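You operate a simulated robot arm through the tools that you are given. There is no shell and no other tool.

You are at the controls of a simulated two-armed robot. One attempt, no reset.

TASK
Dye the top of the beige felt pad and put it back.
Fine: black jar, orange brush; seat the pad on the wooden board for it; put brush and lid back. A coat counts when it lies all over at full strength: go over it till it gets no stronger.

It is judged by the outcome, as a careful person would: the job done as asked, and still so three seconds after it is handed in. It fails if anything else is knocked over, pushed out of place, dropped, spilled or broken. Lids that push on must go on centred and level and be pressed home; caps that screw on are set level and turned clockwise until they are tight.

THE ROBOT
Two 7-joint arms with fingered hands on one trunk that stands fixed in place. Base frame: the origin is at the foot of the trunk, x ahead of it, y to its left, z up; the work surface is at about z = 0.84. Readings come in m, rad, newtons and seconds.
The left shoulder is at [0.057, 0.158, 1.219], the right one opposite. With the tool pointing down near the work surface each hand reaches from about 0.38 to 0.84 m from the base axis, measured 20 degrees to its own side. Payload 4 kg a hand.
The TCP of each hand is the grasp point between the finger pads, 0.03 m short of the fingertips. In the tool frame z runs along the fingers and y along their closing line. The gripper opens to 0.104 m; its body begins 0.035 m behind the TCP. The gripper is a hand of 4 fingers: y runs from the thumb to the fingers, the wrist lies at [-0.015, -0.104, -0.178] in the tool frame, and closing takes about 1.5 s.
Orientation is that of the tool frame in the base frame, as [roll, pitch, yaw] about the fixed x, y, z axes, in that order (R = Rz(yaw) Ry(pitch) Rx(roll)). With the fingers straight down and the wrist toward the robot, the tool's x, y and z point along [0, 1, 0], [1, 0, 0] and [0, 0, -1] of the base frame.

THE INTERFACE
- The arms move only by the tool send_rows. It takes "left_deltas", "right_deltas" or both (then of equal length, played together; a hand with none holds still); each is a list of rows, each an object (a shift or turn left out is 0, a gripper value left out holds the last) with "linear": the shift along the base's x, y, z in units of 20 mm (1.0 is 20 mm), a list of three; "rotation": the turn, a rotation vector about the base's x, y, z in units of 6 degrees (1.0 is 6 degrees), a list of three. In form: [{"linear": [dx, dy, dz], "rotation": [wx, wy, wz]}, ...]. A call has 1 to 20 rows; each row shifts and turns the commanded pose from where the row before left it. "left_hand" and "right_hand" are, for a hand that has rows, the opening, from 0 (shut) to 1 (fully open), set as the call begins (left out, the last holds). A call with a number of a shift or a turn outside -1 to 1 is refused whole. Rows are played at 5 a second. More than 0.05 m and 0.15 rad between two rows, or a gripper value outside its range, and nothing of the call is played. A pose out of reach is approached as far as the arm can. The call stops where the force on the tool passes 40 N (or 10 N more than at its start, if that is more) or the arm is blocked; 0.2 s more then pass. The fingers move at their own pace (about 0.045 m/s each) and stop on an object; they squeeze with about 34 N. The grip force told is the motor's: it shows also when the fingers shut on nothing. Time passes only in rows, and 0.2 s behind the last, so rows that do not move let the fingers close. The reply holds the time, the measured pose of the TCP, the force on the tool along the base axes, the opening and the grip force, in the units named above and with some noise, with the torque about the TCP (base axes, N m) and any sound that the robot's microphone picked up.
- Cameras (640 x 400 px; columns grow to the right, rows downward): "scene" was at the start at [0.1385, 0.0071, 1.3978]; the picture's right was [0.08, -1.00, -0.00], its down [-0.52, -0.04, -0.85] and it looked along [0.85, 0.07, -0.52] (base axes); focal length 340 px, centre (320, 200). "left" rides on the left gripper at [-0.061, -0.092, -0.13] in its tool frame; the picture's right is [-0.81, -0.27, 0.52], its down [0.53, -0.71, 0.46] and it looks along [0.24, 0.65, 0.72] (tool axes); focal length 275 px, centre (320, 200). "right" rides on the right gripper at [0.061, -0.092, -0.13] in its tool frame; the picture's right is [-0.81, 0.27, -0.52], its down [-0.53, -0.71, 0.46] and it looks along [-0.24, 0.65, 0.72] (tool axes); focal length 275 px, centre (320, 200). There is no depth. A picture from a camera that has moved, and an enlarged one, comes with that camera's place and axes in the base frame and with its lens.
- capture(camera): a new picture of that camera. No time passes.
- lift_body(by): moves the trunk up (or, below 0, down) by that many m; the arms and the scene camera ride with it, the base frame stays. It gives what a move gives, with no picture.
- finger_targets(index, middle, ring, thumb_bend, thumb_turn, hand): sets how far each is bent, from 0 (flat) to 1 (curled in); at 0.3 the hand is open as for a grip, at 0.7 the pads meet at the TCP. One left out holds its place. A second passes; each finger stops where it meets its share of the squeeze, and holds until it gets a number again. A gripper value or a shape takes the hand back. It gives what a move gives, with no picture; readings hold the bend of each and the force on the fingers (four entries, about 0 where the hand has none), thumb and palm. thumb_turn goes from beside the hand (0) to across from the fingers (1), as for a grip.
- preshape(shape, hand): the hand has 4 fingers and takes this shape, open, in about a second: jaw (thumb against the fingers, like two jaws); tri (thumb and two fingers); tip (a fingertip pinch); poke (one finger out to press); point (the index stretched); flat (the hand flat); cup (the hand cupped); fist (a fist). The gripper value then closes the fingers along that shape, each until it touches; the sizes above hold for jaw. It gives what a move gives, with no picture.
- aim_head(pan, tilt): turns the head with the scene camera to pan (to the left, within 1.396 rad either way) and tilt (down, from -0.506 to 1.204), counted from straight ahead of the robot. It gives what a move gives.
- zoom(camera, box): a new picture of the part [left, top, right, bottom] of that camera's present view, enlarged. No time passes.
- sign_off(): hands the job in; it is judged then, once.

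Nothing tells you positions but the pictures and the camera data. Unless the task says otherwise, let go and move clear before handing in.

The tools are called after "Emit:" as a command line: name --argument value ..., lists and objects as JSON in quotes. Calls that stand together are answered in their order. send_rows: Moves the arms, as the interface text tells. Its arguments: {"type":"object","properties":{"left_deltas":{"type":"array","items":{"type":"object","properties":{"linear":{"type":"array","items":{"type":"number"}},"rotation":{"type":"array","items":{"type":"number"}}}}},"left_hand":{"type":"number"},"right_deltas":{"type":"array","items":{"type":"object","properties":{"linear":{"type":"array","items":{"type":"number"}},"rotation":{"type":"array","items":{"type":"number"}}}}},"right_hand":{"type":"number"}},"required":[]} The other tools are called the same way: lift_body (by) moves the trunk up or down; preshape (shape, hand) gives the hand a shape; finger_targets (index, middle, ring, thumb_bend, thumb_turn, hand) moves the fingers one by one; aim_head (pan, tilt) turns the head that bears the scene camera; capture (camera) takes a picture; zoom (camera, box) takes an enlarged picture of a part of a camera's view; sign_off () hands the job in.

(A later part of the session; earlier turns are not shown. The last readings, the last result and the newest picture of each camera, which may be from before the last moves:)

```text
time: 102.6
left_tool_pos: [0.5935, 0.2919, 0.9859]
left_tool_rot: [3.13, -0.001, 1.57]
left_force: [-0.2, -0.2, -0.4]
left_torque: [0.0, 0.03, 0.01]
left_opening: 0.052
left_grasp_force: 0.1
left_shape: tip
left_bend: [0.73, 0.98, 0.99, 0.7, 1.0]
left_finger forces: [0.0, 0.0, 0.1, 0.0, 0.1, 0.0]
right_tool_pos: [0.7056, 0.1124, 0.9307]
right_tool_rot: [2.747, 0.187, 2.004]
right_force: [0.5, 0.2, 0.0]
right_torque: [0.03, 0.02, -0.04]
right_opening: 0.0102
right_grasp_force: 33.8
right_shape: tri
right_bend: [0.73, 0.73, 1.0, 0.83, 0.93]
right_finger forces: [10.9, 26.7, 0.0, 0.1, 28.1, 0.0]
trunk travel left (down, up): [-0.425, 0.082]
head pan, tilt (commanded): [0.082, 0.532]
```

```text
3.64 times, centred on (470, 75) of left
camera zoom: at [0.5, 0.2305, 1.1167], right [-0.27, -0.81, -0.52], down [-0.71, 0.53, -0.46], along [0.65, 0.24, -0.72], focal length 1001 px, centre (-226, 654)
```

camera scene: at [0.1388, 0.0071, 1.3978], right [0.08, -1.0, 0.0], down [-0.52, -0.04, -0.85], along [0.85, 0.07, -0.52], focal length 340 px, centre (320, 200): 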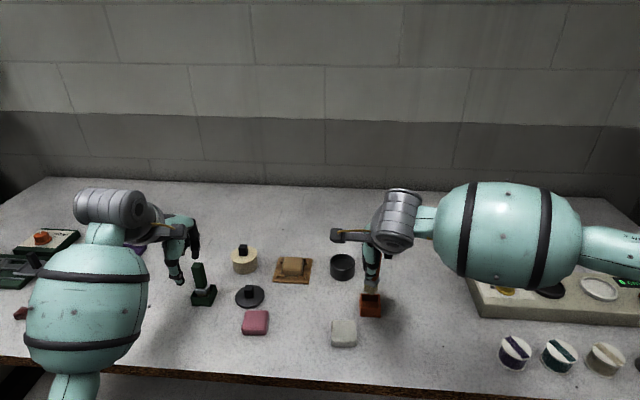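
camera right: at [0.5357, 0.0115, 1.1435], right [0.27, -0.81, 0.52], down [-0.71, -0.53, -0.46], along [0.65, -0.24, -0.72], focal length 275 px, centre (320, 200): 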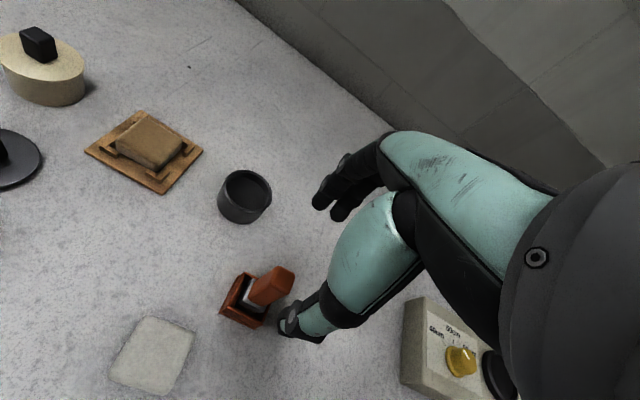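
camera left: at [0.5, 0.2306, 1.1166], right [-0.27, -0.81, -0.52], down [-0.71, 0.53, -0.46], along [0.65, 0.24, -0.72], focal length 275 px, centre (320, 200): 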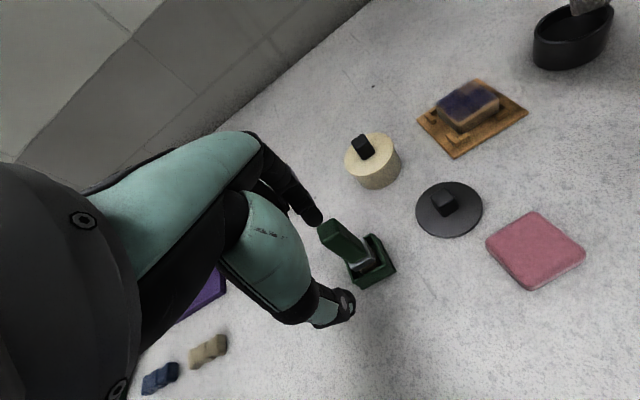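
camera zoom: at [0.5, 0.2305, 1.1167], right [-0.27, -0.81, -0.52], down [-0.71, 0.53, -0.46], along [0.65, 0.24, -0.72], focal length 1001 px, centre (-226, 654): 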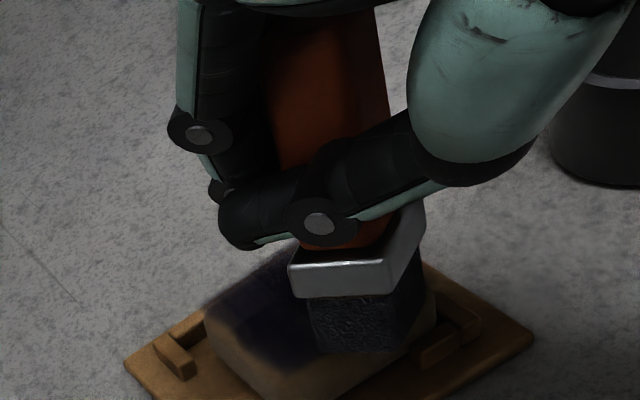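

Contact was lost on this line; I'll repeat it about 2–3 mm lower, checking the force at the start.

Emit:
send_rows --right_deltas '[{"linear": [0, 0, 0.5]}, {"linear": [0.9, 0, 0]}, {"linear": [0.9, 0, 0]}, {"linear": [0, 0, -0.55]}, {"linear": [0, 0, -0.08]}, {"linear": [0, 0, 0]}]'

Emit:
zoom --camera "left" --box '[410, 20, 530, 130]'

```text
time: 104.0
left_tool_pos: [0.5925, 0.2915, 0.9851]
left_tool_rot: [3.13, -0.001, 1.571]
left_force: [0.2, 0.2, -0.3]
left_torque: [-0.04, -0.03, -0.02]
left_opening: 0.0517
left_grasp_force: 0.0
left_shape: tip
left_bend: [0.73, 0.98, 0.99, 0.7, 1.0]
left_finger forces: [0.1, 0.0, 0.0, 0.0, 0.0, 0.0]
right_tool_pos: [0.7415, 0.1121, 0.9291]
right_tool_rot: [2.742, 0.189, 2.004]
right_force: [1.2, 0.7, 10.2]
right_torque: [0.06, -0.16, -0.01]
right_opening: 0.0108
right_grasp_force: 34.4
right_shape: tri
right_bend: [0.73, 0.73, 1.0, 0.83, 0.93]
right_finger forces: [11.7, 26.5, 0.0, 0.0, 29.2, 0.0]
trunk travel left (down, up): [-0.425, 0.082]
head pan, tilt (commanded): [0.082, 0.532]
```

```text
3.64 times, centred on (470, 75) of left
camera zoom: at [0.4988, 0.2304, 1.1173], right [-0.27, -0.81, -0.52], down [-0.71, 0.53, -0.46], along [0.65, 0.24, -0.72], focal length 1001 px, centre (-226, 654)
```

zoom: 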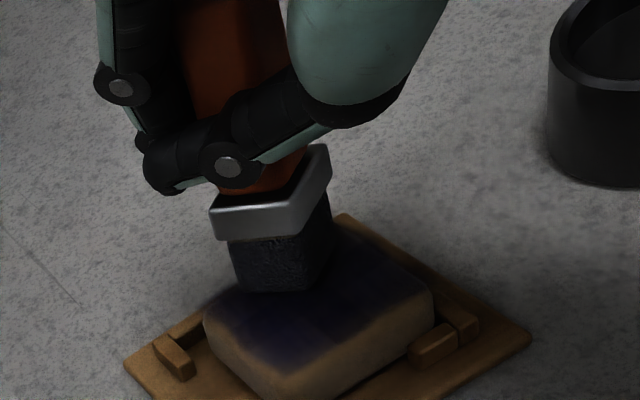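

Emit:
send_rows --right_deltas '[{"linear": [-0.3, 0, 0.02]}, {"linear": [-0.3, 0, 0]}, {"linear": [-0.3, 0, 0]}, {"linear": [-0.3, 0, 0]}, {"linear": [-0.3, 0, 0]}, {"linear": [-0.3, 0, 0]}, {"linear": [0, 0, 0]}]'

Emit:
zoom --camera "left" --box '[410, 20, 530, 130]'

```text
time: 105.6
left_tool_pos: [0.5926, 0.2923, 0.9851]
left_tool_rot: [3.129, 0.002, 1.568]
left_force: [-1.1, 0.0, 0.4]
left_torque: [0.01, 0.0, -0.02]
left_opening: 0.0515
left_grasp_force: 0.0
left_shape: tip
left_bend: [0.73, 0.98, 0.99, 0.7, 1.0]
left_finger forces: [0.0, 0.1, 0.0, 0.1, 0.0, 0.1]
right_tool_pos: [0.7041, 0.1099, 0.9269]
right_tool_rot: [2.743, 0.187, 2.003]
right_force: [5.4, 1.0, 13.9]
right_torque: [-0.07, -0.44, 0.02]
right_opening: 0.0114
right_grasp_force: 34.0
right_shape: tri
right_bend: [0.73, 0.73, 1.0, 0.84, 0.93]
right_finger forces: [14.0, 26.5, 0.0, 0.1, 27.7, 0.0]
trunk travel left (down, up): [-0.425, 0.082]
head pan, tilt (commanded): [0.082, 0.532]
```

```text
3.64 times, centred on (470, 75) of left
camera zoom: at [0.4991, 0.2303, 1.1172], right [-0.27, -0.81, -0.52], down [-0.71, 0.53, -0.46], along [0.65, 0.24, -0.72], focal length 1001 px, centre (-226, 654)
```

zoom: 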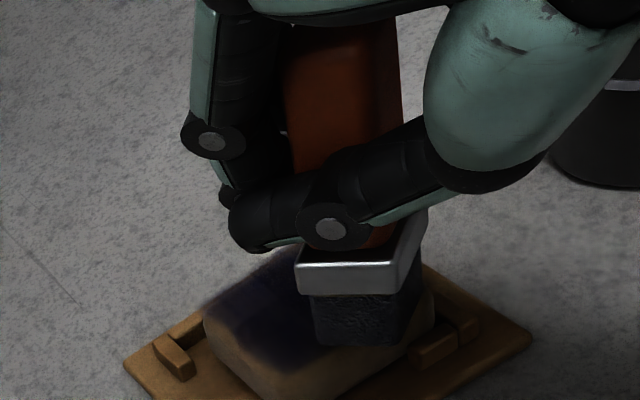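

Emit:
send_rows --right_deltas '[{"linear": [0, 0, 0.5]}, {"linear": [0.9, 0.3, 0]}, {"linear": [0.9, 0.3, 0]}, {"linear": [0, 0, -0.46]}, {"linear": [0, 0, 0]}]'

Emit:
zoom --camera "left" --box '[410, 20, 530, 130]'

```text
time: 106.8
left_tool_pos: [0.5918, 0.2914, 0.9864]
left_tool_rot: [3.13, -0.001, 1.568]
left_force: [0.5, -0.4, 1.0]
left_torque: [0.0, -0.04, -0.02]
left_opening: 0.0514
left_grasp_force: 0.1
left_shape: tip
left_bend: [0.73, 0.98, 0.99, 0.7, 1.0]
left_finger forces: [0.1, 0.1, 0.0, 0.1, 0.0, 0.2]
right_tool_pos: [0.741, 0.125, 0.9278]
right_tool_rot: [2.742, 0.187, 2.006]
right_force: [-0.3, 0.6, 8.4]
right_torque: [-0.03, -0.12, -0.03]
right_opening: 0.0106
right_grasp_force: 34.0
right_shape: tri
right_bend: [0.73, 0.73, 1.0, 0.83, 0.93]
right_finger forces: [10.6, 25.3, 0.0, 0.0, 29.5, 0.1]
trunk travel left (down, up): [-0.425, 0.082]
head pan, tilt (commanded): [0.082, 0.532]
```

```text
3.64 times, centred on (470, 75) of left
camera zoom: at [0.4989, 0.2304, 1.1172], right [-0.27, -0.81, -0.52], down [-0.71, 0.53, -0.46], along [0.65, 0.24, -0.72], focal length 1001 px, centre (-226, 654)
```

zoom: 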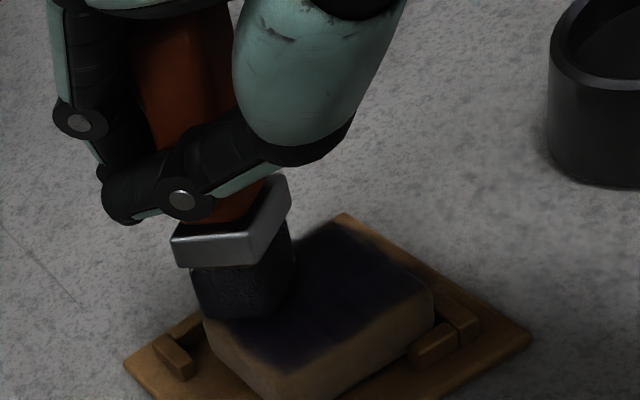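

Emit:
send_rows --right_deltas '[{"linear": [-0.3, 0, 0.01]}, {"linear": [-0.3, 0, 0]}, {"linear": [-0.3, 0, 0]}, {"linear": [-0.3, 0, 0]}, {"linear": [-0.3, 0, 0]}, {"linear": [-0.3, 0, 0]}, {"linear": [0, 0, 0]}]'

Emit:
zoom --camera "left" --box '[410, 20, 530, 130]'

```text
time: 108.4
left_tool_pos: [0.5937, 0.291, 0.9844]
left_tool_rot: [3.129, 0.0, 1.568]
left_force: [-0.5, 0.2, -0.7]
left_torque: [0.04, 0.01, -0.01]
left_opening: 0.0517
left_grasp_force: 0.0
left_shape: tip
left_bend: [0.73, 0.98, 0.99, 0.7, 1.0]
left_finger forces: [0.1, 0.0, 0.1, 0.0, 0.0, 0.1]
right_tool_pos: [0.7034, 0.1235, 0.9278]
right_tool_rot: [2.743, 0.188, 2.005]
right_force: [3.9, -0.6, 3.4]
right_torque: [0.01, -0.23, -0.02]
right_opening: 0.0103
right_grasp_force: 34.1
right_shape: tri
right_bend: [0.73, 0.73, 1.0, 0.83, 0.93]
right_finger forces: [11.8, 25.0, 0.1, 0.0, 28.0, 0.0]
trunk travel left (down, up): [-0.425, 0.082]
head pan, tilt (commanded): [0.082, 0.532]
```

```text
3.64 times, centred on (470, 75) of left
camera zoom: at [0.4998, 0.2304, 1.1168], right [-0.27, -0.81, -0.52], down [-0.71, 0.53, -0.46], along [0.65, 0.24, -0.72], focal length 1001 px, centre (-226, 654)
```

zoom: 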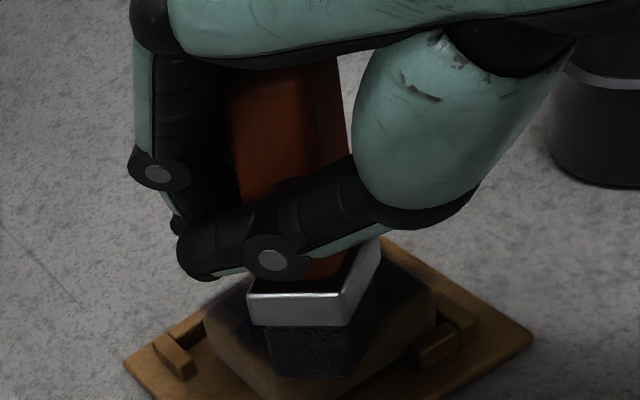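

Emit:
send_rows --right_deltas '[{"linear": [0, 0, 0.6]}, {"linear": [0.1, -0.3, 0.8]}, {"linear": [0.2, -0.8, 0.8]}, {"linear": [0.2, -1, 0.3]}, {"linear": [0.2, -1, 0]}, {"linear": [0.2, -1, 0]}, {"linear": [0, -0.6, 0]}, {"linear": [0, 0, 0]}]'

Emit:
zoom --camera "left" --box '[410, 40, 530, 150]'

Emit:
zoom --camera "scene" --box '[262, 245, 326, 293]'

Emit:
zoom --camera "scene" --box '[270, 200, 390, 300]'

```text
time: 110.2
left_tool_pos: [0.593, 0.2923, 0.9854]
left_tool_rot: [3.132, -0.002, 1.569]
left_force: [0.5, -0.5, 0.6]
left_torque: [0.02, 0.0, 0.02]
left_opening: 0.0518
left_grasp_force: 0.0
left_shape: tip
left_bend: [0.73, 0.98, 0.99, 0.7, 1.0]
left_finger forces: [0.0, 0.0, 0.0, 0.0, 0.0, 0.0]
right_tool_pos: [0.7209, 0.028, 0.9775]
right_tool_rot: [2.746, 0.187, 2.005]
right_force: [0.0, 0.6, -0.4]
right_torque: [0.0, 0.03, -0.02]
right_opening: 0.0101
right_grasp_force: 34.4
right_shape: tri
right_bend: [0.73, 0.73, 1.0, 0.83, 0.93]
right_finger forces: [10.0, 25.2, 0.0, 0.0, 28.7, 0.1]
trunk travel left (down, up): [-0.425, 0.082]
head pan, tilt (commanded): [0.082, 0.532]
```

```text
3.64 times, centred on (470, 95) of left
camera zoom: at [0.5, 0.2307, 1.1166], right [-0.27, -0.81, -0.52], down [-0.71, 0.53, -0.46], along [0.65, 0.24, -0.72], focal length 1001 px, centre (-226, 582)
```

zoom: 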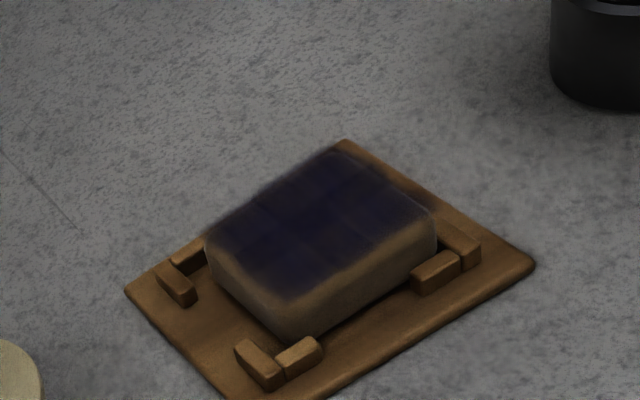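

```text
8.33 times, centred on (294, 269) of scene
camera zoom: at [0.1388, 0.0075, 1.3978], right [0.08, -1.0, 0.0], down [-0.52, -0.04, -0.85], along [0.85, 0.07, -0.52], focal length 2832 px, centre (537, -375)
```

zoom: 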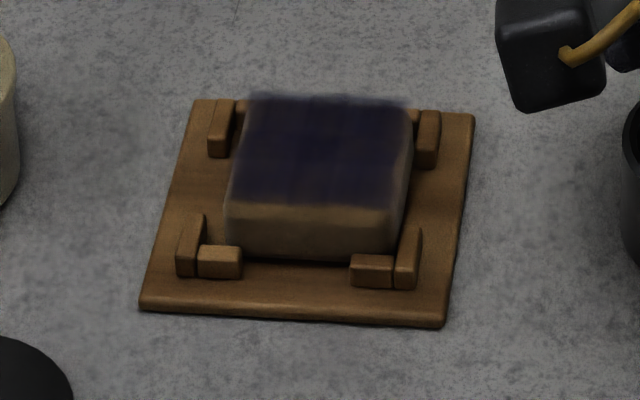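

```text
4.00 times, centred on (330, 250) of scene
camera zoom: at [0.1388, 0.0075, 1.3978], right [0.08, -1.0, 0.0], down [-0.52, -0.04, -0.85], along [0.85, 0.07, -0.52], focal length 1359 px, centre (280, 0)
```

zoom: 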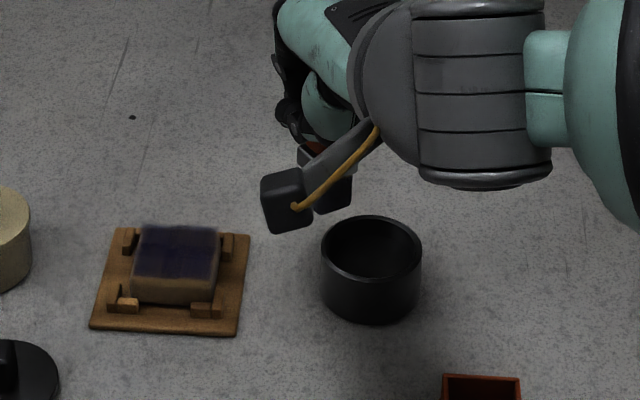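

The whole top is now dark, with faint differences between patches. I'll look closer at the uniformity.

Emit:
zoom --camera "left" --box '[440, 70, 500, 125]'

Emit:
zoom --camera "scene" --box '[278, 248, 312, 278]'

```text
7.27 times, centred on (470, 98) of left
camera zoom: at [0.5, 0.2307, 1.1166], right [-0.27, -0.81, -0.52], down [-0.71, 0.53, -0.46], along [0.65, 0.24, -0.72], focal length 2002 px, centre (-771, 946)
```

zoom: 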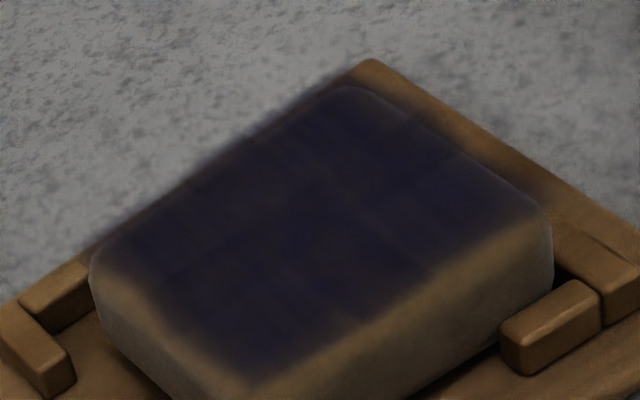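

```text
13.33 times, centred on (295, 263) of scene
camera zoom: at [0.1388, 0.0075, 1.3978], right [0.08, -1.0, 0.0], down [-0.52, -0.04, -0.85], along [0.85, 0.07, -0.52], focal length 4531 px, centre (653, -640)
```

zoom: 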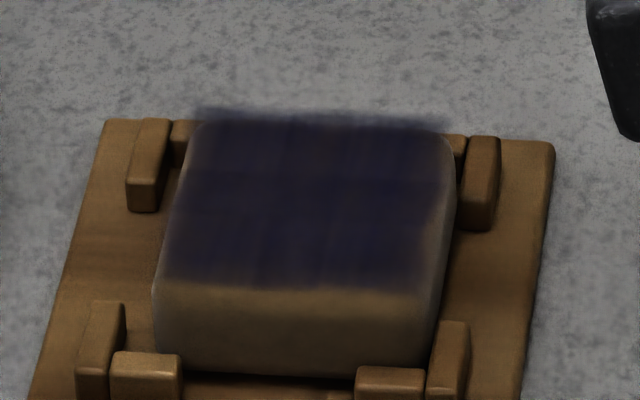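

I'll re-dip and lay a second full coat, including both side edges.

Emit:
send_rows --right_deltas '[{"linear": [0.15, -0.4, 0]}, {"linear": [0.15, -0.4, 0]}, {"linear": [0.13, -0.38, 0]}, {"linear": [0, 0, -0.7]}, {"linear": [0, 0, -0.7]}, {"linear": [0, 0, -0.7]}, {"linear": [0, 0, 0]}]'

Emit:
zoom --camera "scene" --box '[300, 220, 380, 300]'

Emit:
zoom --camera "right" --box '[215, 150, 385, 330]'

```text
time: 111.8
left_tool_pos: [0.5929, 0.2914, 0.9855]
left_tool_rot: [3.132, -0.001, 1.569]
left_force: [-0.1, -1.5, -0.1]
left_torque: [-0.01, -0.01, 0.02]
left_opening: 0.0518
left_grasp_force: 0.1
left_shape: tip
left_bend: [0.73, 0.98, 0.99, 0.7, 1.0]
left_finger forces: [0.1, 0.0, 0.0, 0.0, 0.0, 0.1]
right_tool_pos: [0.732, 0.0068, 0.9347]
right_tool_rot: [2.744, 0.187, 2.003]
right_force: [0.4, -0.2, -1.2]
right_torque: [-0.04, -0.02, 0.01]
right_opening: 0.0103
right_grasp_force: 34.2
right_shape: tri
right_bend: [0.73, 0.73, 1.0, 0.83, 0.93]
right_finger forces: [9.9, 25.2, 0.1, 0.0, 28.9, 0.0]
trunk travel left (down, up): [-0.425, 0.082]
head pan, tilt (commanded): [0.082, 0.532]
```

```text
5.00 times, centred on (340, 260) of scene
camera zoom: at [0.1387, 0.0073, 1.3978], right [0.08, -1.0, 0.0], down [-0.52, -0.04, -0.85], along [0.85, 0.07, -0.52], focal length 1699 px, centre (220, -100)
```

zoom: 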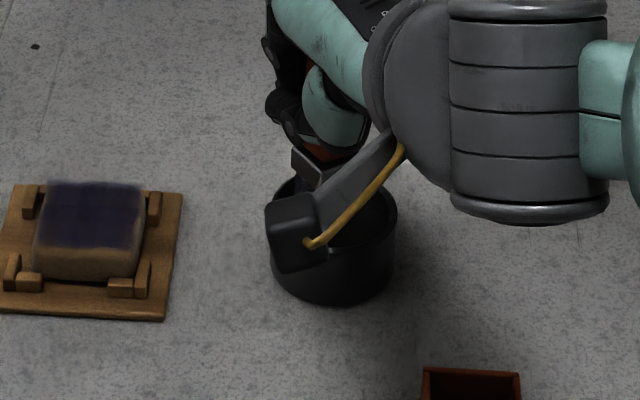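

```text
2.22 times, centred on (300, 240) of right
camera zoom: at [0.576, 0.0195, 1.0086], right [0.34, -0.6, 0.72], down [-0.16, -0.8, -0.58], along [0.93, 0.08, -0.37], focal length 612 px, centre (364, 111)
```

zoom: 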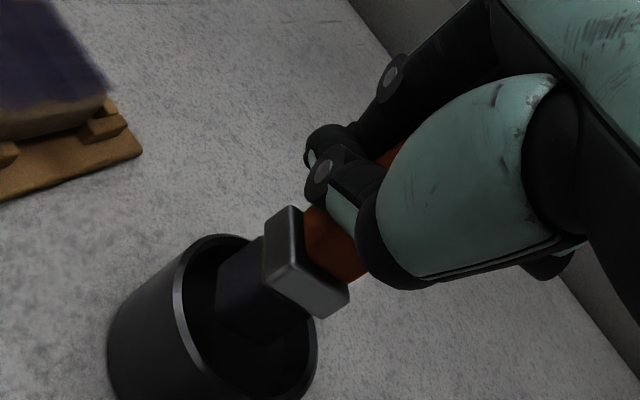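

Emit:
send_rows --right_deltas '[{"linear": [0, 0, -0.15]}, {"linear": [0, 0, -0.15]}, {"linear": [0, 0, -0.1]}, {"linear": [0, 0, -0.1]}, {"linear": [0, 0, 0]}]'

Emit:
zoom --camera "right" --box '[215, 150, 385, 330]'

```text
time: 113.0
left_tool_pos: [0.5932, 0.2918, 0.9846]
left_tool_rot: [3.132, 0.0, 1.569]
left_force: [0.7, 0.3, 0.2]
left_torque: [-0.04, 0.0, 0.01]
left_opening: 0.0517
left_grasp_force: 0.1
left_shape: tip
left_bend: [0.73, 0.98, 0.99, 0.7, 1.0]
left_finger forces: [0.1, 0.0, 0.1, 0.0, 0.1, 0.0]
right_tool_pos: [0.7307, 0.0061, 0.9255]
right_tool_rot: [2.746, 0.187, 2.005]
right_force: [-0.1, 0.4, 0.0]
right_torque: [-0.01, 0.01, 0.01]
right_opening: 0.0102
right_grasp_force: 34.3
right_shape: tri
right_bend: [0.73, 0.73, 1.0, 0.83, 0.93]
right_finger forces: [9.8, 25.2, 0.1, 0.0, 29.0, 0.0]
trunk travel left (down, up): [-0.425, 0.082]
head pan, tilt (commanded): [0.082, 0.532]
```

```text
2.22 times, centred on (300, 240) of right
camera zoom: at [0.5765, 0.0192, 0.9995], right [0.34, -0.6, 0.72], down [-0.16, -0.8, -0.58], along [0.93, 0.08, -0.37], focal length 612 px, centre (364, 111)
```

zoom: 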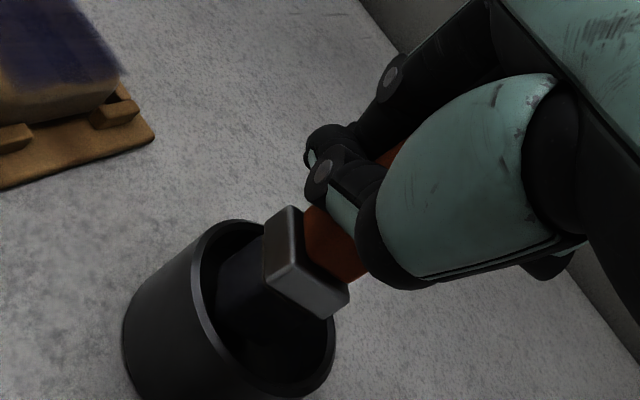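

Emit:
send_rows --right_deltas '[{"linear": [0, 0, -0.1]}, {"linear": [0, 0, -0.1]}, {"linear": [0, 0, 0]}]'

```text
time: 113.8
left_tool_pos: [0.5933, 0.2921, 0.9858]
left_tool_rot: [3.13, 0.001, 1.568]
left_force: [0.3, -0.6, 0.9]
left_torque: [0.03, 0.02, 0.03]
left_opening: 0.0518
left_grasp_force: 0.1
left_shape: tip
left_bend: [0.73, 0.98, 0.99, 0.7, 1.0]
left_finger forces: [0.0, 0.0, 0.1, 0.0, 0.0, 0.1]
right_tool_pos: [0.7312, 0.0056, 0.9232]
right_tool_rot: [2.742, 0.186, 2.006]
right_force: [-0.4, -0.2, 6.0]
right_torque: [0.03, -0.12, 0.0]
right_opening: 0.0103
right_grasp_force: 34.0
right_shape: tri
right_bend: [0.73, 0.73, 1.0, 0.83, 0.93]
right_finger forces: [10.4, 25.1, 0.0, 0.0, 29.3, 0.0]
trunk travel left (down, up): [-0.425, 0.082]
head pan, tilt (commanded): [0.082, 0.532]
```

Emit:
send_rows --right_deltas '[{"linear": [0, 0, 0.4]}, {"linear": [0, 0, 0.7]}, {"linear": [0, 0, 0.7]}, {"linear": [0, 0, 0.7]}, {"linear": [0, 0, 0.3]}, {"linear": [0, 0, 0]}, {"linear": [0.09, 0.78, 0]}, {"linear": [0.09, 0.78, 0]}, {"linear": [0.09, 0.78, 0]}, {"linear": [0.09, 0.78, 0]}, {"linear": [0.09, 0.78, 0]}, {"linear": [0.09, 0.78, -0.3]}, {"linear": [0, 0, -0.8]}, {"linear": [0, 0, -0.6]}, {"linear": [0, 0, -0.5]}, {"linear": [0, 0, 0]}]'

Emit:
zoom --camera "left" --box '[410, 20, 530, 130]'

```text
time: 117.2
left_tool_pos: [0.593, 0.2901, 0.9855]
left_tool_rot: [3.133, -0.002, 1.569]
left_force: [0.6, -0.6, 0.4]
left_torque: [0.0, -0.02, -0.03]
left_opening: 0.0517
left_grasp_force: 0.1
left_shape: tip
left_bend: [0.73, 0.98, 0.99, 0.7, 1.0]
left_finger forces: [0.1, 0.0, 0.0, 0.0, 0.1, 0.0]
right_tool_pos: [0.7425, 0.1011, 0.9338]
right_tool_rot: [2.745, 0.186, 2.005]
right_force: [0.1, -0.1, 0.1]
right_torque: [0.04, -0.02, 0.0]
right_opening: 0.01
right_grasp_force: 34.3
right_shape: tri
right_bend: [0.73, 0.73, 1.0, 0.83, 0.93]
right_finger forces: [9.7, 25.3, 0.0, 0.1, 29.0, 0.0]
trunk travel left (down, up): [-0.425, 0.082]
head pan, tilt (commanded): [0.082, 0.532]
```

```text
3.64 times, centred on (470, 75) of left
camera zoom: at [0.5, 0.2302, 1.1167], right [-0.27, -0.81, -0.52], down [-0.71, 0.53, -0.46], along [0.65, 0.24, -0.72], focal length 1001 px, centre (-226, 654)
```

zoom: 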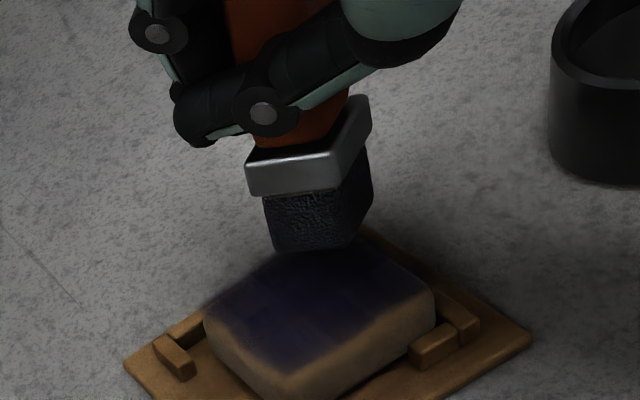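

Emit:
send_rows --right_deltas '[{"linear": [0.1, -0.05, -0.2]}, {"linear": [0, 0, -0.1]}, {"linear": [0, 0, 0]}]'

```text
time: 118.0
left_tool_pos: [0.5922, 0.2918, 0.9847]
left_tool_rot: [3.128, 0.0, 1.569]
left_force: [0.2, 0.2, -0.3]
left_torque: [0.0, 0.0, 0.02]
left_opening: 0.0516
left_grasp_force: 0.0
left_shape: tip
left_bend: [0.73, 0.98, 0.99, 0.7, 1.0]
left_finger forces: [0.0, 0.0, 0.0, 0.0, 0.0, 0.0]
right_tool_pos: [0.7452, 0.0995, 0.9282]
right_tool_rot: [2.741, 0.189, 2.003]
right_force: [-0.1, 0.1, 0.1]
right_torque: [-0.01, 0.01, 0.01]
right_opening: 0.0103
right_grasp_force: 34.2
right_shape: tri
right_bend: [0.73, 0.73, 1.0, 0.83, 0.93]
right_finger forces: [9.7, 25.4, 0.0, 0.1, 29.0, 0.1]
trunk travel left (down, up): [-0.425, 0.082]
head pan, tilt (commanded): [0.082, 0.532]
```

Emit:
send_rows --right_deltas '[{"linear": [0, 0, -0.08]}, {"linear": [0, 0, -0.08]}, {"linear": [0, 0, 0]}]'

```text
time: 118.8
left_tool_pos: [0.5927, 0.2921, 0.9859]
left_tool_rot: [3.13, 0.0, 1.568]
left_force: [-0.1, -0.4, -0.4]
left_torque: [-0.05, 0.03, 0.02]
left_opening: 0.0516
left_grasp_force: 0.0
left_shape: tip
left_bend: [0.73, 0.98, 0.99, 0.7, 1.0]
left_finger forces: [0.0, 0.1, 0.0, 0.0, 0.1, 0.0]
right_tool_pos: [0.7436, 0.0984, 0.9271]
right_tool_rot: [2.743, 0.186, 2.008]
right_force: [1.0, 1.6, 10.8]
right_torque: [0.06, -0.18, 0.01]
right_opening: 0.01
right_grasp_force: 34.2
right_shape: tri
right_bend: [0.73, 0.73, 1.0, 0.83, 0.93]
right_finger forces: [11.2, 24.7, 0.1, 0.1, 29.2, 0.0]
trunk travel left (down, up): [-0.425, 0.082]
head pan, tilt (commanded): [0.082, 0.532]
```

Contact at ~11 N. Second coat: lines 1 and 2.

Emit:
send_rows --right_deltas '[{"linear": [-0.32, 0, 0.02]}, {"linear": [-0.32, 0, 0]}, {"linear": [-0.32, 0, 0]}, {"linear": [-0.32, 0, 0]}, {"linear": [-0.32, 0, 0]}, {"linear": [-0.32, 0, 0]}, {"linear": [0, 0, 0.5]}, {"linear": [0.96, 0.23, 0]}, {"linear": [0.96, 0.23, 0]}, {"linear": [0, 0, -0.5]}, {"linear": [-0.32, 0, 0]}, {"linear": [-0.32, 0, 0]}, {"linear": [-0.32, 0, 0]}, {"linear": [-0.32, 0, 0]}, {"linear": [-0.32, 0, 0]}, {"linear": [-0.32, 0, 0]}, {"linear": [0, 0, 0]}]'

Emit:
zoom --camera "left" --box '[410, 20, 530, 130]'

```text
time: 122.4
left_tool_pos: [0.5909, 0.2913, 0.9861]
left_tool_rot: [3.131, -0.001, 1.57]
left_force: [0.2, -0.5, -0.9]
left_torque: [0.01, 0.02, 0.01]
left_opening: 0.0516
left_grasp_force: 0.1
left_shape: tip
left_bend: [0.73, 0.98, 0.99, 0.7, 1.0]
left_finger forces: [0.1, 0.0, 0.0, 0.1, 0.1, 0.1]
right_tool_pos: [0.7053, 0.1058, 0.9254]
right_tool_rot: [2.742, 0.189, 2.003]
right_force: [6.5, 0.7, 15.0]
right_torque: [-0.08, -0.42, 0.04]
right_opening: 0.01
right_grasp_force: 34.1
right_shape: tri
right_bend: [0.73, 0.73, 1.0, 0.83, 0.93]
right_finger forces: [12.4, 25.7, 0.0, 0.0, 29.2, 0.1]
trunk travel left (down, up): [-0.425, 0.082]
head pan, tilt (commanded): [0.082, 0.532]
```

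```text
3.64 times, centred on (470, 75) of left
camera zoom: at [0.4991, 0.2303, 1.1172], right [-0.27, -0.81, -0.52], down [-0.71, 0.53, -0.46], along [0.65, 0.24, -0.72], focal length 1001 px, centre (-226, 654)
```

zoom: 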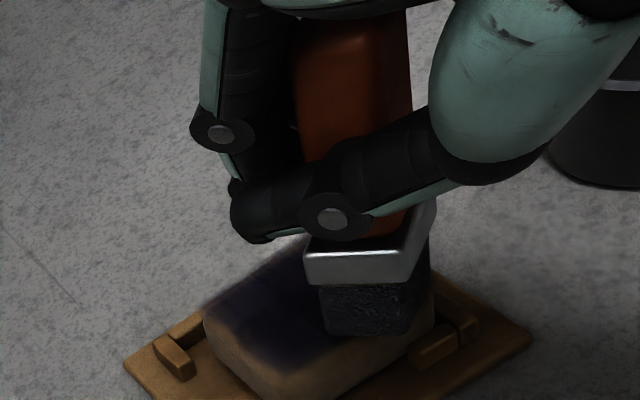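

Lines 3 and 4.

Emit:
send_rows --right_deltas '[{"linear": [0, 0, 0.5]}, {"linear": [0.96, 0.23, 0]}, {"linear": [0.96, 0.23, 0]}, {"linear": [0, 0, -0.47]}, {"linear": [-0.32, 0, 0]}, {"linear": [-0.32, 0, 0]}, {"linear": [-0.32, 0, 0]}, {"linear": [-0.32, 0, 0]}, {"linear": [-0.32, 0, 0]}, {"linear": [-0.32, 0, 0]}, {"linear": [0, 0, 0.5]}, {"linear": [0.96, 0.23, 0]}, {"linear": [0.96, 0.23, 0]}, {"linear": [0, 0, -0.5]}, {"linear": [-0.32, 0, 0]}, {"linear": [-0.32, 0, 0]}, {"linear": [-0.32, 0, 0]}, {"linear": [-0.32, 0, 0]}, {"linear": [-0.32, 0, 0]}, {"linear": [-0.32, 0, 0]}]'

Emit:
zoom --camera "left" --box '[410, 20, 530, 130]'

```text
time: 126.6
left_tool_pos: [0.5924, 0.2905, 0.9855]
left_tool_rot: [3.129, -0.002, 1.57]
left_force: [1.1, 0.1, -0.1]
left_torque: [0.03, 0.0, -0.04]
left_opening: 0.0517
left_grasp_force: 0.1
left_shape: tip
left_bend: [0.73, 0.98, 0.99, 0.7, 1.0]
left_finger forces: [0.0, 0.0, 0.0, 0.0, 0.0, 0.0]
right_tool_pos: [0.7036, 0.1262, 0.9269]
right_tool_rot: [2.746, 0.188, 2.003]
right_force: [2.8, -0.8, 5.6]
right_torque: [-0.01, -0.25, 0.02]
right_opening: 0.0098
right_grasp_force: 34.0
right_shape: tri
right_bend: [0.73, 0.73, 1.0, 0.83, 0.93]
right_finger forces: [10.6, 23.7, 0.1, 0.1, 29.2, 0.0]
trunk travel left (down, up): [-0.425, 0.082]
head pan, tilt (commanded): [0.082, 0.532]
```

```text
3.64 times, centred on (470, 75) of left
camera zoom: at [0.4996, 0.2302, 1.117], right [-0.27, -0.81, -0.52], down [-0.71, 0.53, -0.46], along [0.65, 0.24, -0.72], focal length 1001 px, centre (-226, 654)
```

zoom: 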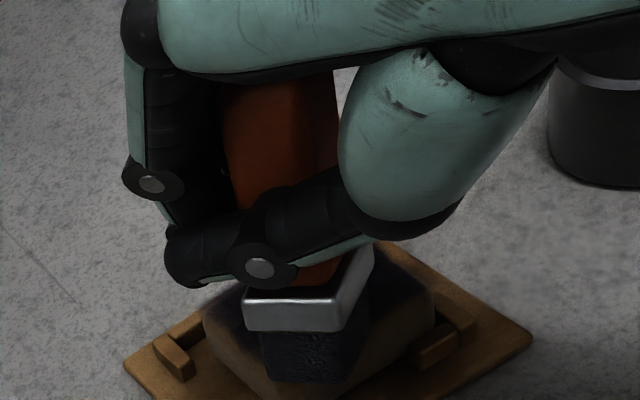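

Line 5 along the left edge, then lift away and look.

Emit:
send_rows --right_deltas '[{"linear": [0, 0, 0.5]}, {"linear": [0.96, 0.16, 0]}, {"linear": [0.96, 0.16, 0]}, {"linear": [0, 0, -0.52]}, {"linear": [-0.32, 0, 0]}, {"linear": [-0.32, 0, 0]}, {"linear": [-0.32, 0, 0]}, {"linear": [-0.32, 0, 0]}, {"linear": [-0.32, 0, 0]}, {"linear": [-0.32, 0, 0]}, {"linear": [0, 0, 0.6]}, {"linear": [0.1, -0.4, 0.8]}, {"linear": [0.2, -0.9, 0.8]}, {"linear": [0.2, -1, 0.3]}, {"linear": [0.2, -1, 0]}, {"linear": [0.2, -1, 0]}, {"linear": [0, -1, 0]}, {"linear": [0, 0, 0]}]'

Emit:
zoom --camera "left" --box '[440, 70, 500, 125]'

Emit:
zoom --camera "scene" --box '[278, 248, 312, 278]'

Emit:
capture --camera "scene"

```text
time: 130.4
left_tool_pos: [0.5924, 0.2915, 0.9847]
left_tool_rot: [3.132, 0.002, 1.568]
left_force: [-0.2, 1.0, 0.0]
left_torque: [-0.02, 0.0, 0.02]
left_opening: 0.0515
left_grasp_force: 0.1
left_shape: tip
left_bend: [0.73, 0.98, 0.99, 0.7, 1.0]
left_finger forces: [0.0, 0.0, 0.1, 0.1, 0.1, 0.1]
right_tool_pos: [0.7229, 0.0276, 0.9738]
right_tool_rot: [2.744, 0.187, 2.005]
right_force: [-0.4, -0.1, -0.3]
right_torque: [0.01, 0.05, 0.0]
right_opening: 0.0091
right_grasp_force: 34.0
right_shape: tri
right_bend: [0.73, 0.73, 1.0, 0.83, 0.93]
right_finger forces: [7.8, 22.7, 0.0, 0.0, 29.5, 0.0]
trunk travel left (down, up): [-0.425, 0.082]
head pan, tilt (commanded): [0.082, 0.532]
```

```text
7.27 times, centred on (470, 98) of left
camera zoom: at [0.4999, 0.2309, 1.1166], right [-0.27, -0.81, -0.52], down [-0.71, 0.53, -0.46], along [0.65, 0.24, -0.72], focal length 2002 px, centre (-771, 946)
```

zoom: 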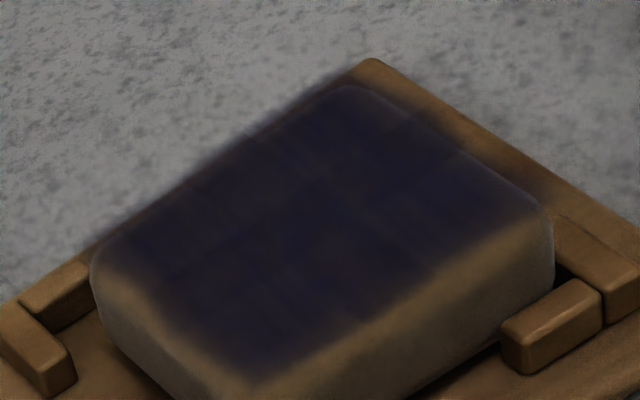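

```text
13.33 times, centred on (295, 263) of scene
camera zoom: at [0.1387, 0.0078, 1.3978], right [0.08, -1.0, 0.0], down [-0.52, -0.04, -0.85], along [0.85, 0.07, -0.52], focal length 4531 px, centre (653, -640)
```

zoom: 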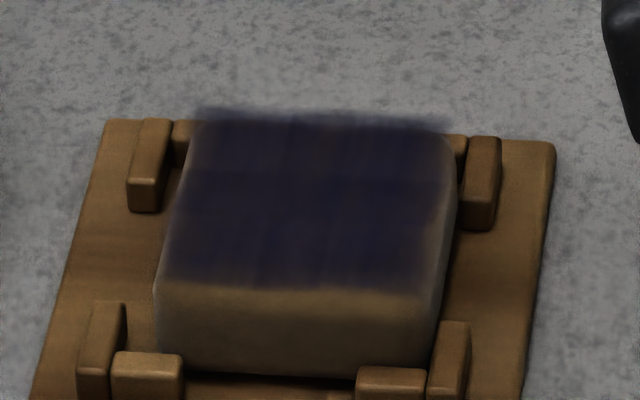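

```text
taken
camera scene: at [0.1387, 0.0078, 1.3978], right [0.08, -1.0, 0.0], down [-0.52, -0.04, -0.85], along [0.85, 0.07, -0.52], focal length 340 px, centre (320, 200)
```

scene: 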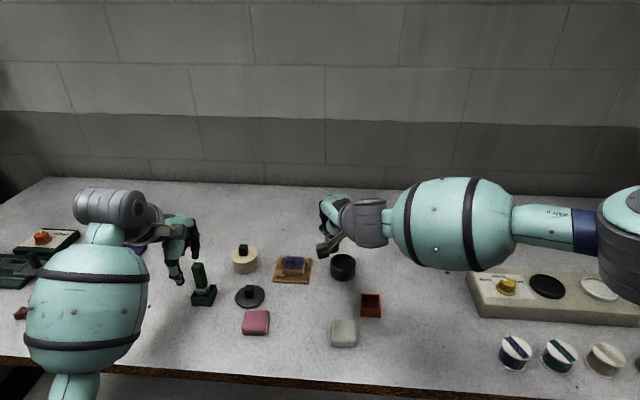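

Coat two looks nearly uniform. I'll re-dip once more and do a third pass to confirm it gets no stronger.

Emit:
send_rows --right_deltas '[{"linear": [0.13, -0.36, 0]}, {"linear": [0.13, -0.36, 0]}, {"linear": [0.12, -0.36, 0]}, {"linear": [0, 0, -0.7]}, {"linear": [0, 0, -0.7]}, {"linear": [0, 0, -0.5]}, {"linear": [0, 0, -0.3]}, {"linear": [0, 0, -0.15]}, {"linear": [0, 0, 0]}]'

Emit:
zoom --camera "right" --box '[215, 150, 385, 330]'

```text
time: 132.4
left_tool_pos: [0.5937, 0.2913, 0.9852]
left_tool_rot: [3.131, 0.0, 1.57]
left_force: [-0.8, -0.5, -0.7]
left_torque: [-0.01, 0.0, 0.01]
left_opening: 0.0516
left_grasp_force: 0.0
left_shape: tip
left_bend: [0.73, 0.98, 0.99, 0.7, 1.0]
left_finger forces: [0.1, 0.0, 0.0, 0.1, 0.0, 0.1]
right_tool_pos: [0.7323, 0.004, 0.9275]
right_tool_rot: [2.743, 0.188, 2.004]
right_force: [0.0, 0.5, -0.5]
right_torque: [0.0, 0.0, 0.03]
right_opening: 0.0095
right_grasp_force: 33.8
right_shape: tri
right_bend: [0.73, 0.73, 1.0, 0.83, 0.93]
right_finger forces: [7.8, 22.7, 0.1, 0.0, 29.4, 0.0]
trunk travel left (down, up): [-0.425, 0.082]
head pan, tilt (commanded): [0.082, 0.532]
```

```text
2.22 times, centred on (300, 240) of right
camera zoom: at [0.576, 0.0183, 1.001], right [0.34, -0.6, 0.72], down [-0.16, -0.8, -0.58], along [0.93, 0.08, -0.37], focal length 612 px, centre (364, 111)
```

zoom: 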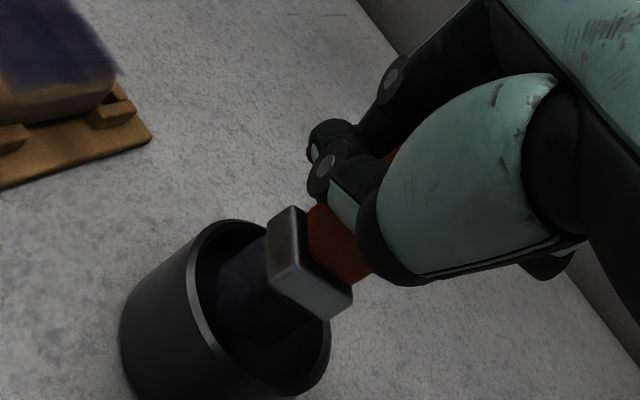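

Emit:
send_rows --right_deltas '[{"linear": [0, 0, -0.1]}, {"linear": [0, 0, -0.1]}, {"linear": [0, 0, -0.08]}, {"linear": [0, 0, 0]}]'

```text
time: 133.4
left_tool_pos: [0.5926, 0.2915, 0.9852]
left_tool_rot: [3.129, -0.001, 1.568]
left_force: [0.0, -0.1, -0.1]
left_torque: [0.02, -0.01, -0.03]
left_opening: 0.0517
left_grasp_force: 0.1
left_shape: tip
left_bend: [0.73, 0.98, 0.99, 0.7, 1.0]
left_finger forces: [0.1, 0.0, 0.1, 0.1, 0.0, 0.2]
right_tool_pos: [0.7299, 0.0053, 0.9234]
right_tool_rot: [2.745, 0.187, 2.004]
right_force: [-0.4, 0.1, -0.4]
right_torque: [-0.01, 0.01, 0.01]
right_opening: 0.0095
right_grasp_force: 34.0
right_shape: tri
right_bend: [0.73, 0.73, 1.0, 0.83, 0.93]
right_finger forces: [7.8, 22.6, 0.0, 0.0, 29.3, 0.0]
trunk travel left (down, up): [-0.425, 0.082]
head pan, tilt (commanded): [0.082, 0.532]
```

Emit:
send_rows --right_deltas '[{"linear": [0, 0, -0.1]}, {"linear": [0, 0, -0.08]}, {"linear": [0, 0, 0]}]'

```text
time: 134.2
left_tool_pos: [0.5924, 0.2927, 0.9846]
left_tool_rot: [3.129, -0.001, 1.569]
left_force: [-0.1, 0.8, 1.0]
left_torque: [0.01, 0.01, 0.02]
left_opening: 0.0515
left_grasp_force: 0.0
left_shape: tip
left_bend: [0.73, 0.98, 0.99, 0.7, 1.0]
left_finger forces: [0.0, 0.0, 0.0, 0.0, 0.1, 0.0]
right_tool_pos: [0.7308, 0.0043, 0.9214]
right_tool_rot: [2.741, 0.188, 2.005]
right_force: [-0.5, 0.9, 8.0]
right_torque: [0.05, -0.09, -0.01]
right_opening: 0.0092
right_grasp_force: 34.0
right_shape: tri
right_bend: [0.73, 0.73, 1.0, 0.83, 0.93]
right_finger forces: [8.0, 22.4, 0.1, 0.0, 30.3, 0.1]
trunk travel left (down, up): [-0.425, 0.082]
head pan, tilt (commanded): [0.082, 0.532]
```

Emit:
send_rows --right_deltas '[{"linear": [0, 0, 0.4]}, {"linear": [0, 0, 0.7]}, {"linear": [0, 0, 0.7]}, {"linear": [0, 0, 0.7]}, {"linear": [0, 0, 0.3]}, {"linear": [0, 0, 0]}, {"linear": [0.115, 0.78, 0]}, {"linear": [0.115, 0.78, 0]}, {"linear": [0.115, 0.78, 0]}, {"linear": [0.115, 0.78, 0]}, {"linear": [0.115, 0.78, 0]}, {"linear": [0.115, 0.78, -0.3]}, {"linear": [0, 0, -0.8]}, {"linear": [0, 0, -0.7]}, {"linear": [0, 0, -0.6]}, {"linear": [0, 0, -0.15]}, {"linear": [0, 0, 0]}]'

Emit:
zoom --camera "left" --box '[410, 20, 530, 130]'

```text
time: 137.8
left_tool_pos: [0.5923, 0.2915, 0.9844]
left_tool_rot: [3.129, 0.002, 1.568]
left_force: [0.0, -0.7, 0.0]
left_torque: [-0.01, -0.01, -0.03]
left_opening: 0.0515
left_grasp_force: 0.1
left_shape: tip
left_bend: [0.73, 0.98, 0.99, 0.7, 1.0]
left_finger forces: [0.1, 0.1, 0.1, 0.0, 0.0, 0.0]
right_tool_pos: [0.7465, 0.0991, 0.9255]
right_tool_rot: [2.742, 0.189, 2.002]
right_force: [1.4, 0.1, 9.3]
right_torque: [0.0, -0.06, 0.0]
right_opening: 0.0093
right_grasp_force: 34.1
right_shape: tri
right_bend: [0.73, 0.73, 1.0, 0.83, 0.93]
right_finger forces: [8.0, 23.1, 0.1, 0.0, 29.6, 0.0]
trunk travel left (down, up): [-0.425, 0.082]
head pan, tilt (commanded): [0.082, 0.532]
```

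```text
3.64 times, centred on (470, 75) of left
camera zoom: at [0.4992, 0.2304, 1.1171], right [-0.27, -0.81, -0.52], down [-0.71, 0.53, -0.46], along [0.65, 0.24, -0.72], focal length 1001 px, centre (-226, 654)
```

zoom: 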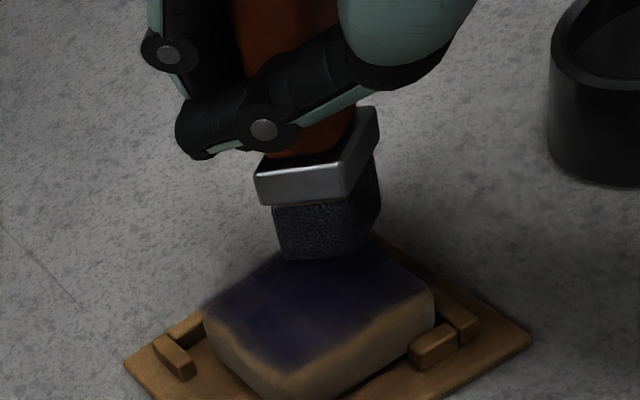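

Contact at 9 N at the back-right. Third pass, lines 1 and 2.

Emit:
send_rows --right_deltas '[{"linear": [-0.34, 0, 0.02]}, {"linear": [-0.34, 0, 0]}, {"linear": [-0.34, 0, 0]}, {"linear": [-0.34, 0, 0]}, {"linear": [-0.34, 0, 0]}, {"linear": [-0.34, 0, 0]}, {"linear": [0, 0, 0.5]}, {"linear": [1, 0.22, 0]}, {"linear": [1, 0.22, 0]}, {"linear": [0, 0, -0.5]}, {"linear": [-0.34, 0, 0]}, {"linear": [-0.34, 0, 0]}, {"linear": [-0.34, 0, 0]}, {"linear": [-0.34, 0, 0]}, {"linear": [-0.34, 0, 0]}, {"linear": [-0.34, 0, 0]}, {"linear": [0, 0, 0]}]'

```text
time: 141.4
left_tool_pos: [0.5917, 0.2923, 0.9848]
left_tool_rot: [3.129, 0.002, 1.569]
left_force: [0.4, -0.4, -0.4]
left_torque: [-0.04, 0.0, 0.02]
left_opening: 0.0518
left_grasp_force: 0.1
left_shape: tip
left_bend: [0.73, 0.98, 0.99, 0.7, 1.0]
left_finger forces: [0.0, 0.1, 0.0, 0.0, 0.0, 0.0]
right_tool_pos: [0.7029, 0.1066, 0.9262]
right_tool_rot: [2.745, 0.187, 2.004]
right_force: [3.9, 0.2, 10.0]
right_torque: [-0.02, -0.31, 0.01]
right_opening: 0.0097
right_grasp_force: 33.9
right_shape: tri
right_bend: [0.73, 0.74, 1.0, 0.83, 0.93]
right_finger forces: [10.7, 23.2, 0.0, 0.0, 30.5, 0.0]
trunk travel left (down, up): [-0.425, 0.082]
head pan, tilt (commanded): [0.082, 0.532]
```

Emit:
send_rows --right_deltas '[{"linear": [0, 0, 0.5]}, {"linear": [0.99, 0.22, 0]}, {"linear": [0.99, 0.22, 0]}, {"linear": [0, 0, -0.5]}, {"linear": [-0.34, 0, 0]}, {"linear": [-0.34, 0, 0]}, {"linear": [-0.34, 0, 0]}, {"linear": [-0.34, 0, 0]}, {"linear": [-0.34, 0, 0]}, {"linear": [-0.34, 0, 0]}, {"linear": [0, 0, 0.5]}, {"linear": [0.99, 0.22, 0]}, {"linear": [0.99, 0.22, 0]}, {"linear": [0, 0, -0.52]}, {"linear": [-0.34, 0, 0]}, {"linear": [-0.34, 0, 0]}, {"linear": [-0.34, 0, 0]}, {"linear": [-0.34, 0, 0]}, {"linear": [-0.34, 0, 0]}, {"linear": [-0.34, 0, 0]}]'

Emit:
zoom --camera "left" --box '[410, 20, 530, 130]'

```text
time: 145.6
left_tool_pos: [0.5918, 0.2918, 0.9859]
left_tool_rot: [3.129, -0.002, 1.571]
left_force: [0.0, 0.2, 0.4]
left_torque: [-0.01, -0.01, 0.0]
left_opening: 0.0518
left_grasp_force: 0.0
left_shape: tip
left_bend: [0.73, 0.98, 0.99, 0.7, 1.0]
left_finger forces: [0.1, 0.0, 0.0, 0.1, 0.0, 0.0]
right_tool_pos: [0.7004, 0.1243, 0.9244]
right_tool_rot: [2.747, 0.187, 2.004]
right_force: [4.7, -0.3, 9.9]
right_torque: [-0.02, -0.37, 0.02]
right_opening: 0.0094
right_grasp_force: 33.9
right_shape: tri
right_bend: [0.73, 0.74, 1.0, 0.83, 0.93]
right_finger forces: [10.6, 23.0, 0.0, 0.0, 30.6, 0.1]
trunk travel left (down, up): [-0.425, 0.082]
head pan, tilt (commanded): [0.082, 0.532]
```

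```text
3.64 times, centred on (470, 75) of left
camera zoom: at [0.4991, 0.2301, 1.1172], right [-0.27, -0.81, -0.52], down [-0.71, 0.53, -0.46], along [0.65, 0.24, -0.72], focal length 1001 px, centre (-226, 654)
```

zoom: 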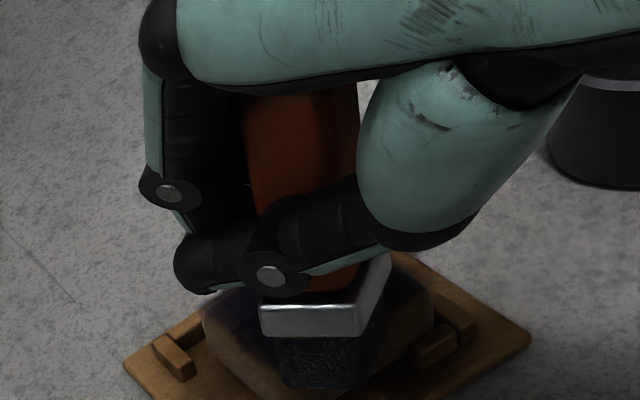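

Emit:
send_rows --right_deltas '[{"linear": [0, 0, 0.5]}, {"linear": [0.99, 0.2, 0]}, {"linear": [0.99, 0.2, 0]}, {"linear": [0, 0, -0.5]}, {"linear": [-0.34, 0, 0]}, {"linear": [-0.34, 0, 0]}, {"linear": [-0.34, 0, 0]}, {"linear": [-0.34, 0, 0]}, {"linear": [-0.34, 0, 0]}, {"linear": [-0.34, 0, 0]}, {"linear": [0, 0, 0.6]}, {"linear": [0.1, -0.4, 0.8]}, {"linear": [0.2, -0.9, 0.8]}, {"linear": [0.2, -1, 0.3]}, {"linear": [0.2, -1, 0]}, {"linear": [0.2, -1, 0]}, {"linear": [0, -1, 0]}, {"linear": [0, 0, 0]}]'

Emit:
zoom --camera "left" --box '[440, 70, 500, 125]'

Emit:
zoom --camera "scene" --box '[278, 248, 312, 278]'

Emit:
zoom --camera "left" --box '[410, 40, 530, 150]'

```text
time: 149.4
left_tool_pos: [0.5932, 0.2914, 0.9851]
left_tool_rot: [3.131, -0.001, 1.568]
left_force: [0.5, 0.3, 0.3]
left_torque: [-0.03, 0.04, -0.01]
left_opening: 0.0515
left_grasp_force: 0.1
left_shape: tip
left_bend: [0.73, 0.98, 0.99, 0.7, 1.0]
left_finger forces: [0.0, 0.0, 0.0, 0.0, 0.0, 0.0]
right_tool_pos: [0.7182, 0.0257, 0.9742]
right_tool_rot: [2.746, 0.187, 2.007]
right_force: [1.1, 0.7, 0.1]
right_torque: [0.0, -0.03, 0.03]
right_opening: 0.009
right_grasp_force: 33.6
right_shape: tri
right_bend: [0.73, 0.73, 1.0, 0.83, 0.93]
right_finger forces: [6.9, 21.4, 0.4, 0.1, 30.4, 0.0]
trunk travel left (down, up): [-0.425, 0.082]
head pan, tilt (commanded): [0.082, 0.532]
```

```text
7.27 times, centred on (470, 98) of left
camera zoom: at [0.4999, 0.2309, 1.1166], right [-0.27, -0.81, -0.52], down [-0.71, 0.53, -0.46], along [0.65, 0.24, -0.72], focal length 2002 px, centre (-771, 946)
```

zoom: 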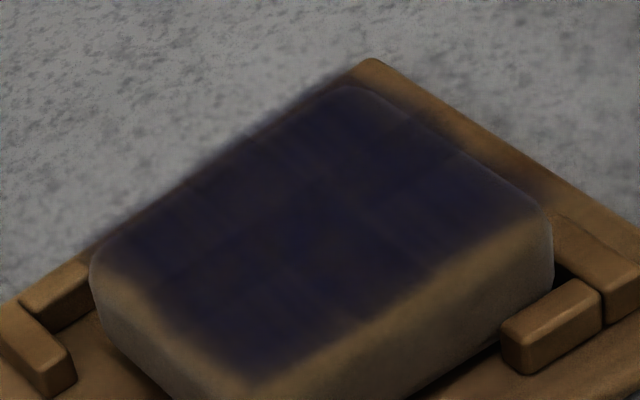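

```text
13.33 times, centred on (295, 263) of scene
camera zoom: at [0.1387, 0.0078, 1.3978], right [0.08, -1.0, 0.0], down [-0.52, -0.04, -0.85], along [0.85, 0.07, -0.52], focal length 4531 px, centre (653, -640)
```

zoom: 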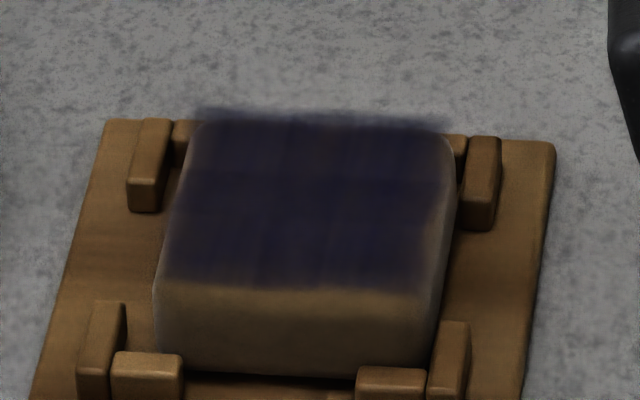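

```text
3.64 times, centred on (470, 95) of left
camera zoom: at [0.4999, 0.2309, 1.1166], right [-0.27, -0.81, -0.52], down [-0.71, 0.53, -0.46], along [0.65, 0.24, -0.72], focal length 1001 px, centre (-226, 582)
```

zoom: 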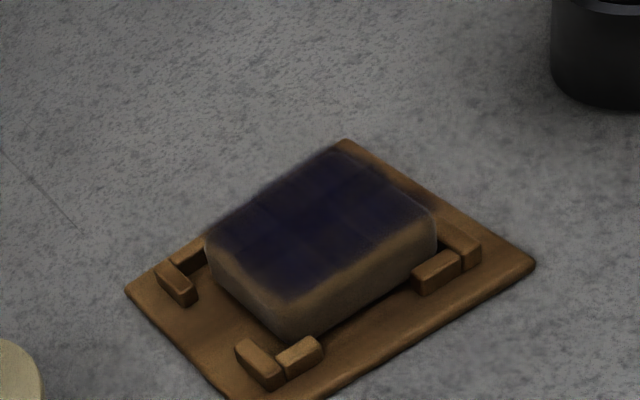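

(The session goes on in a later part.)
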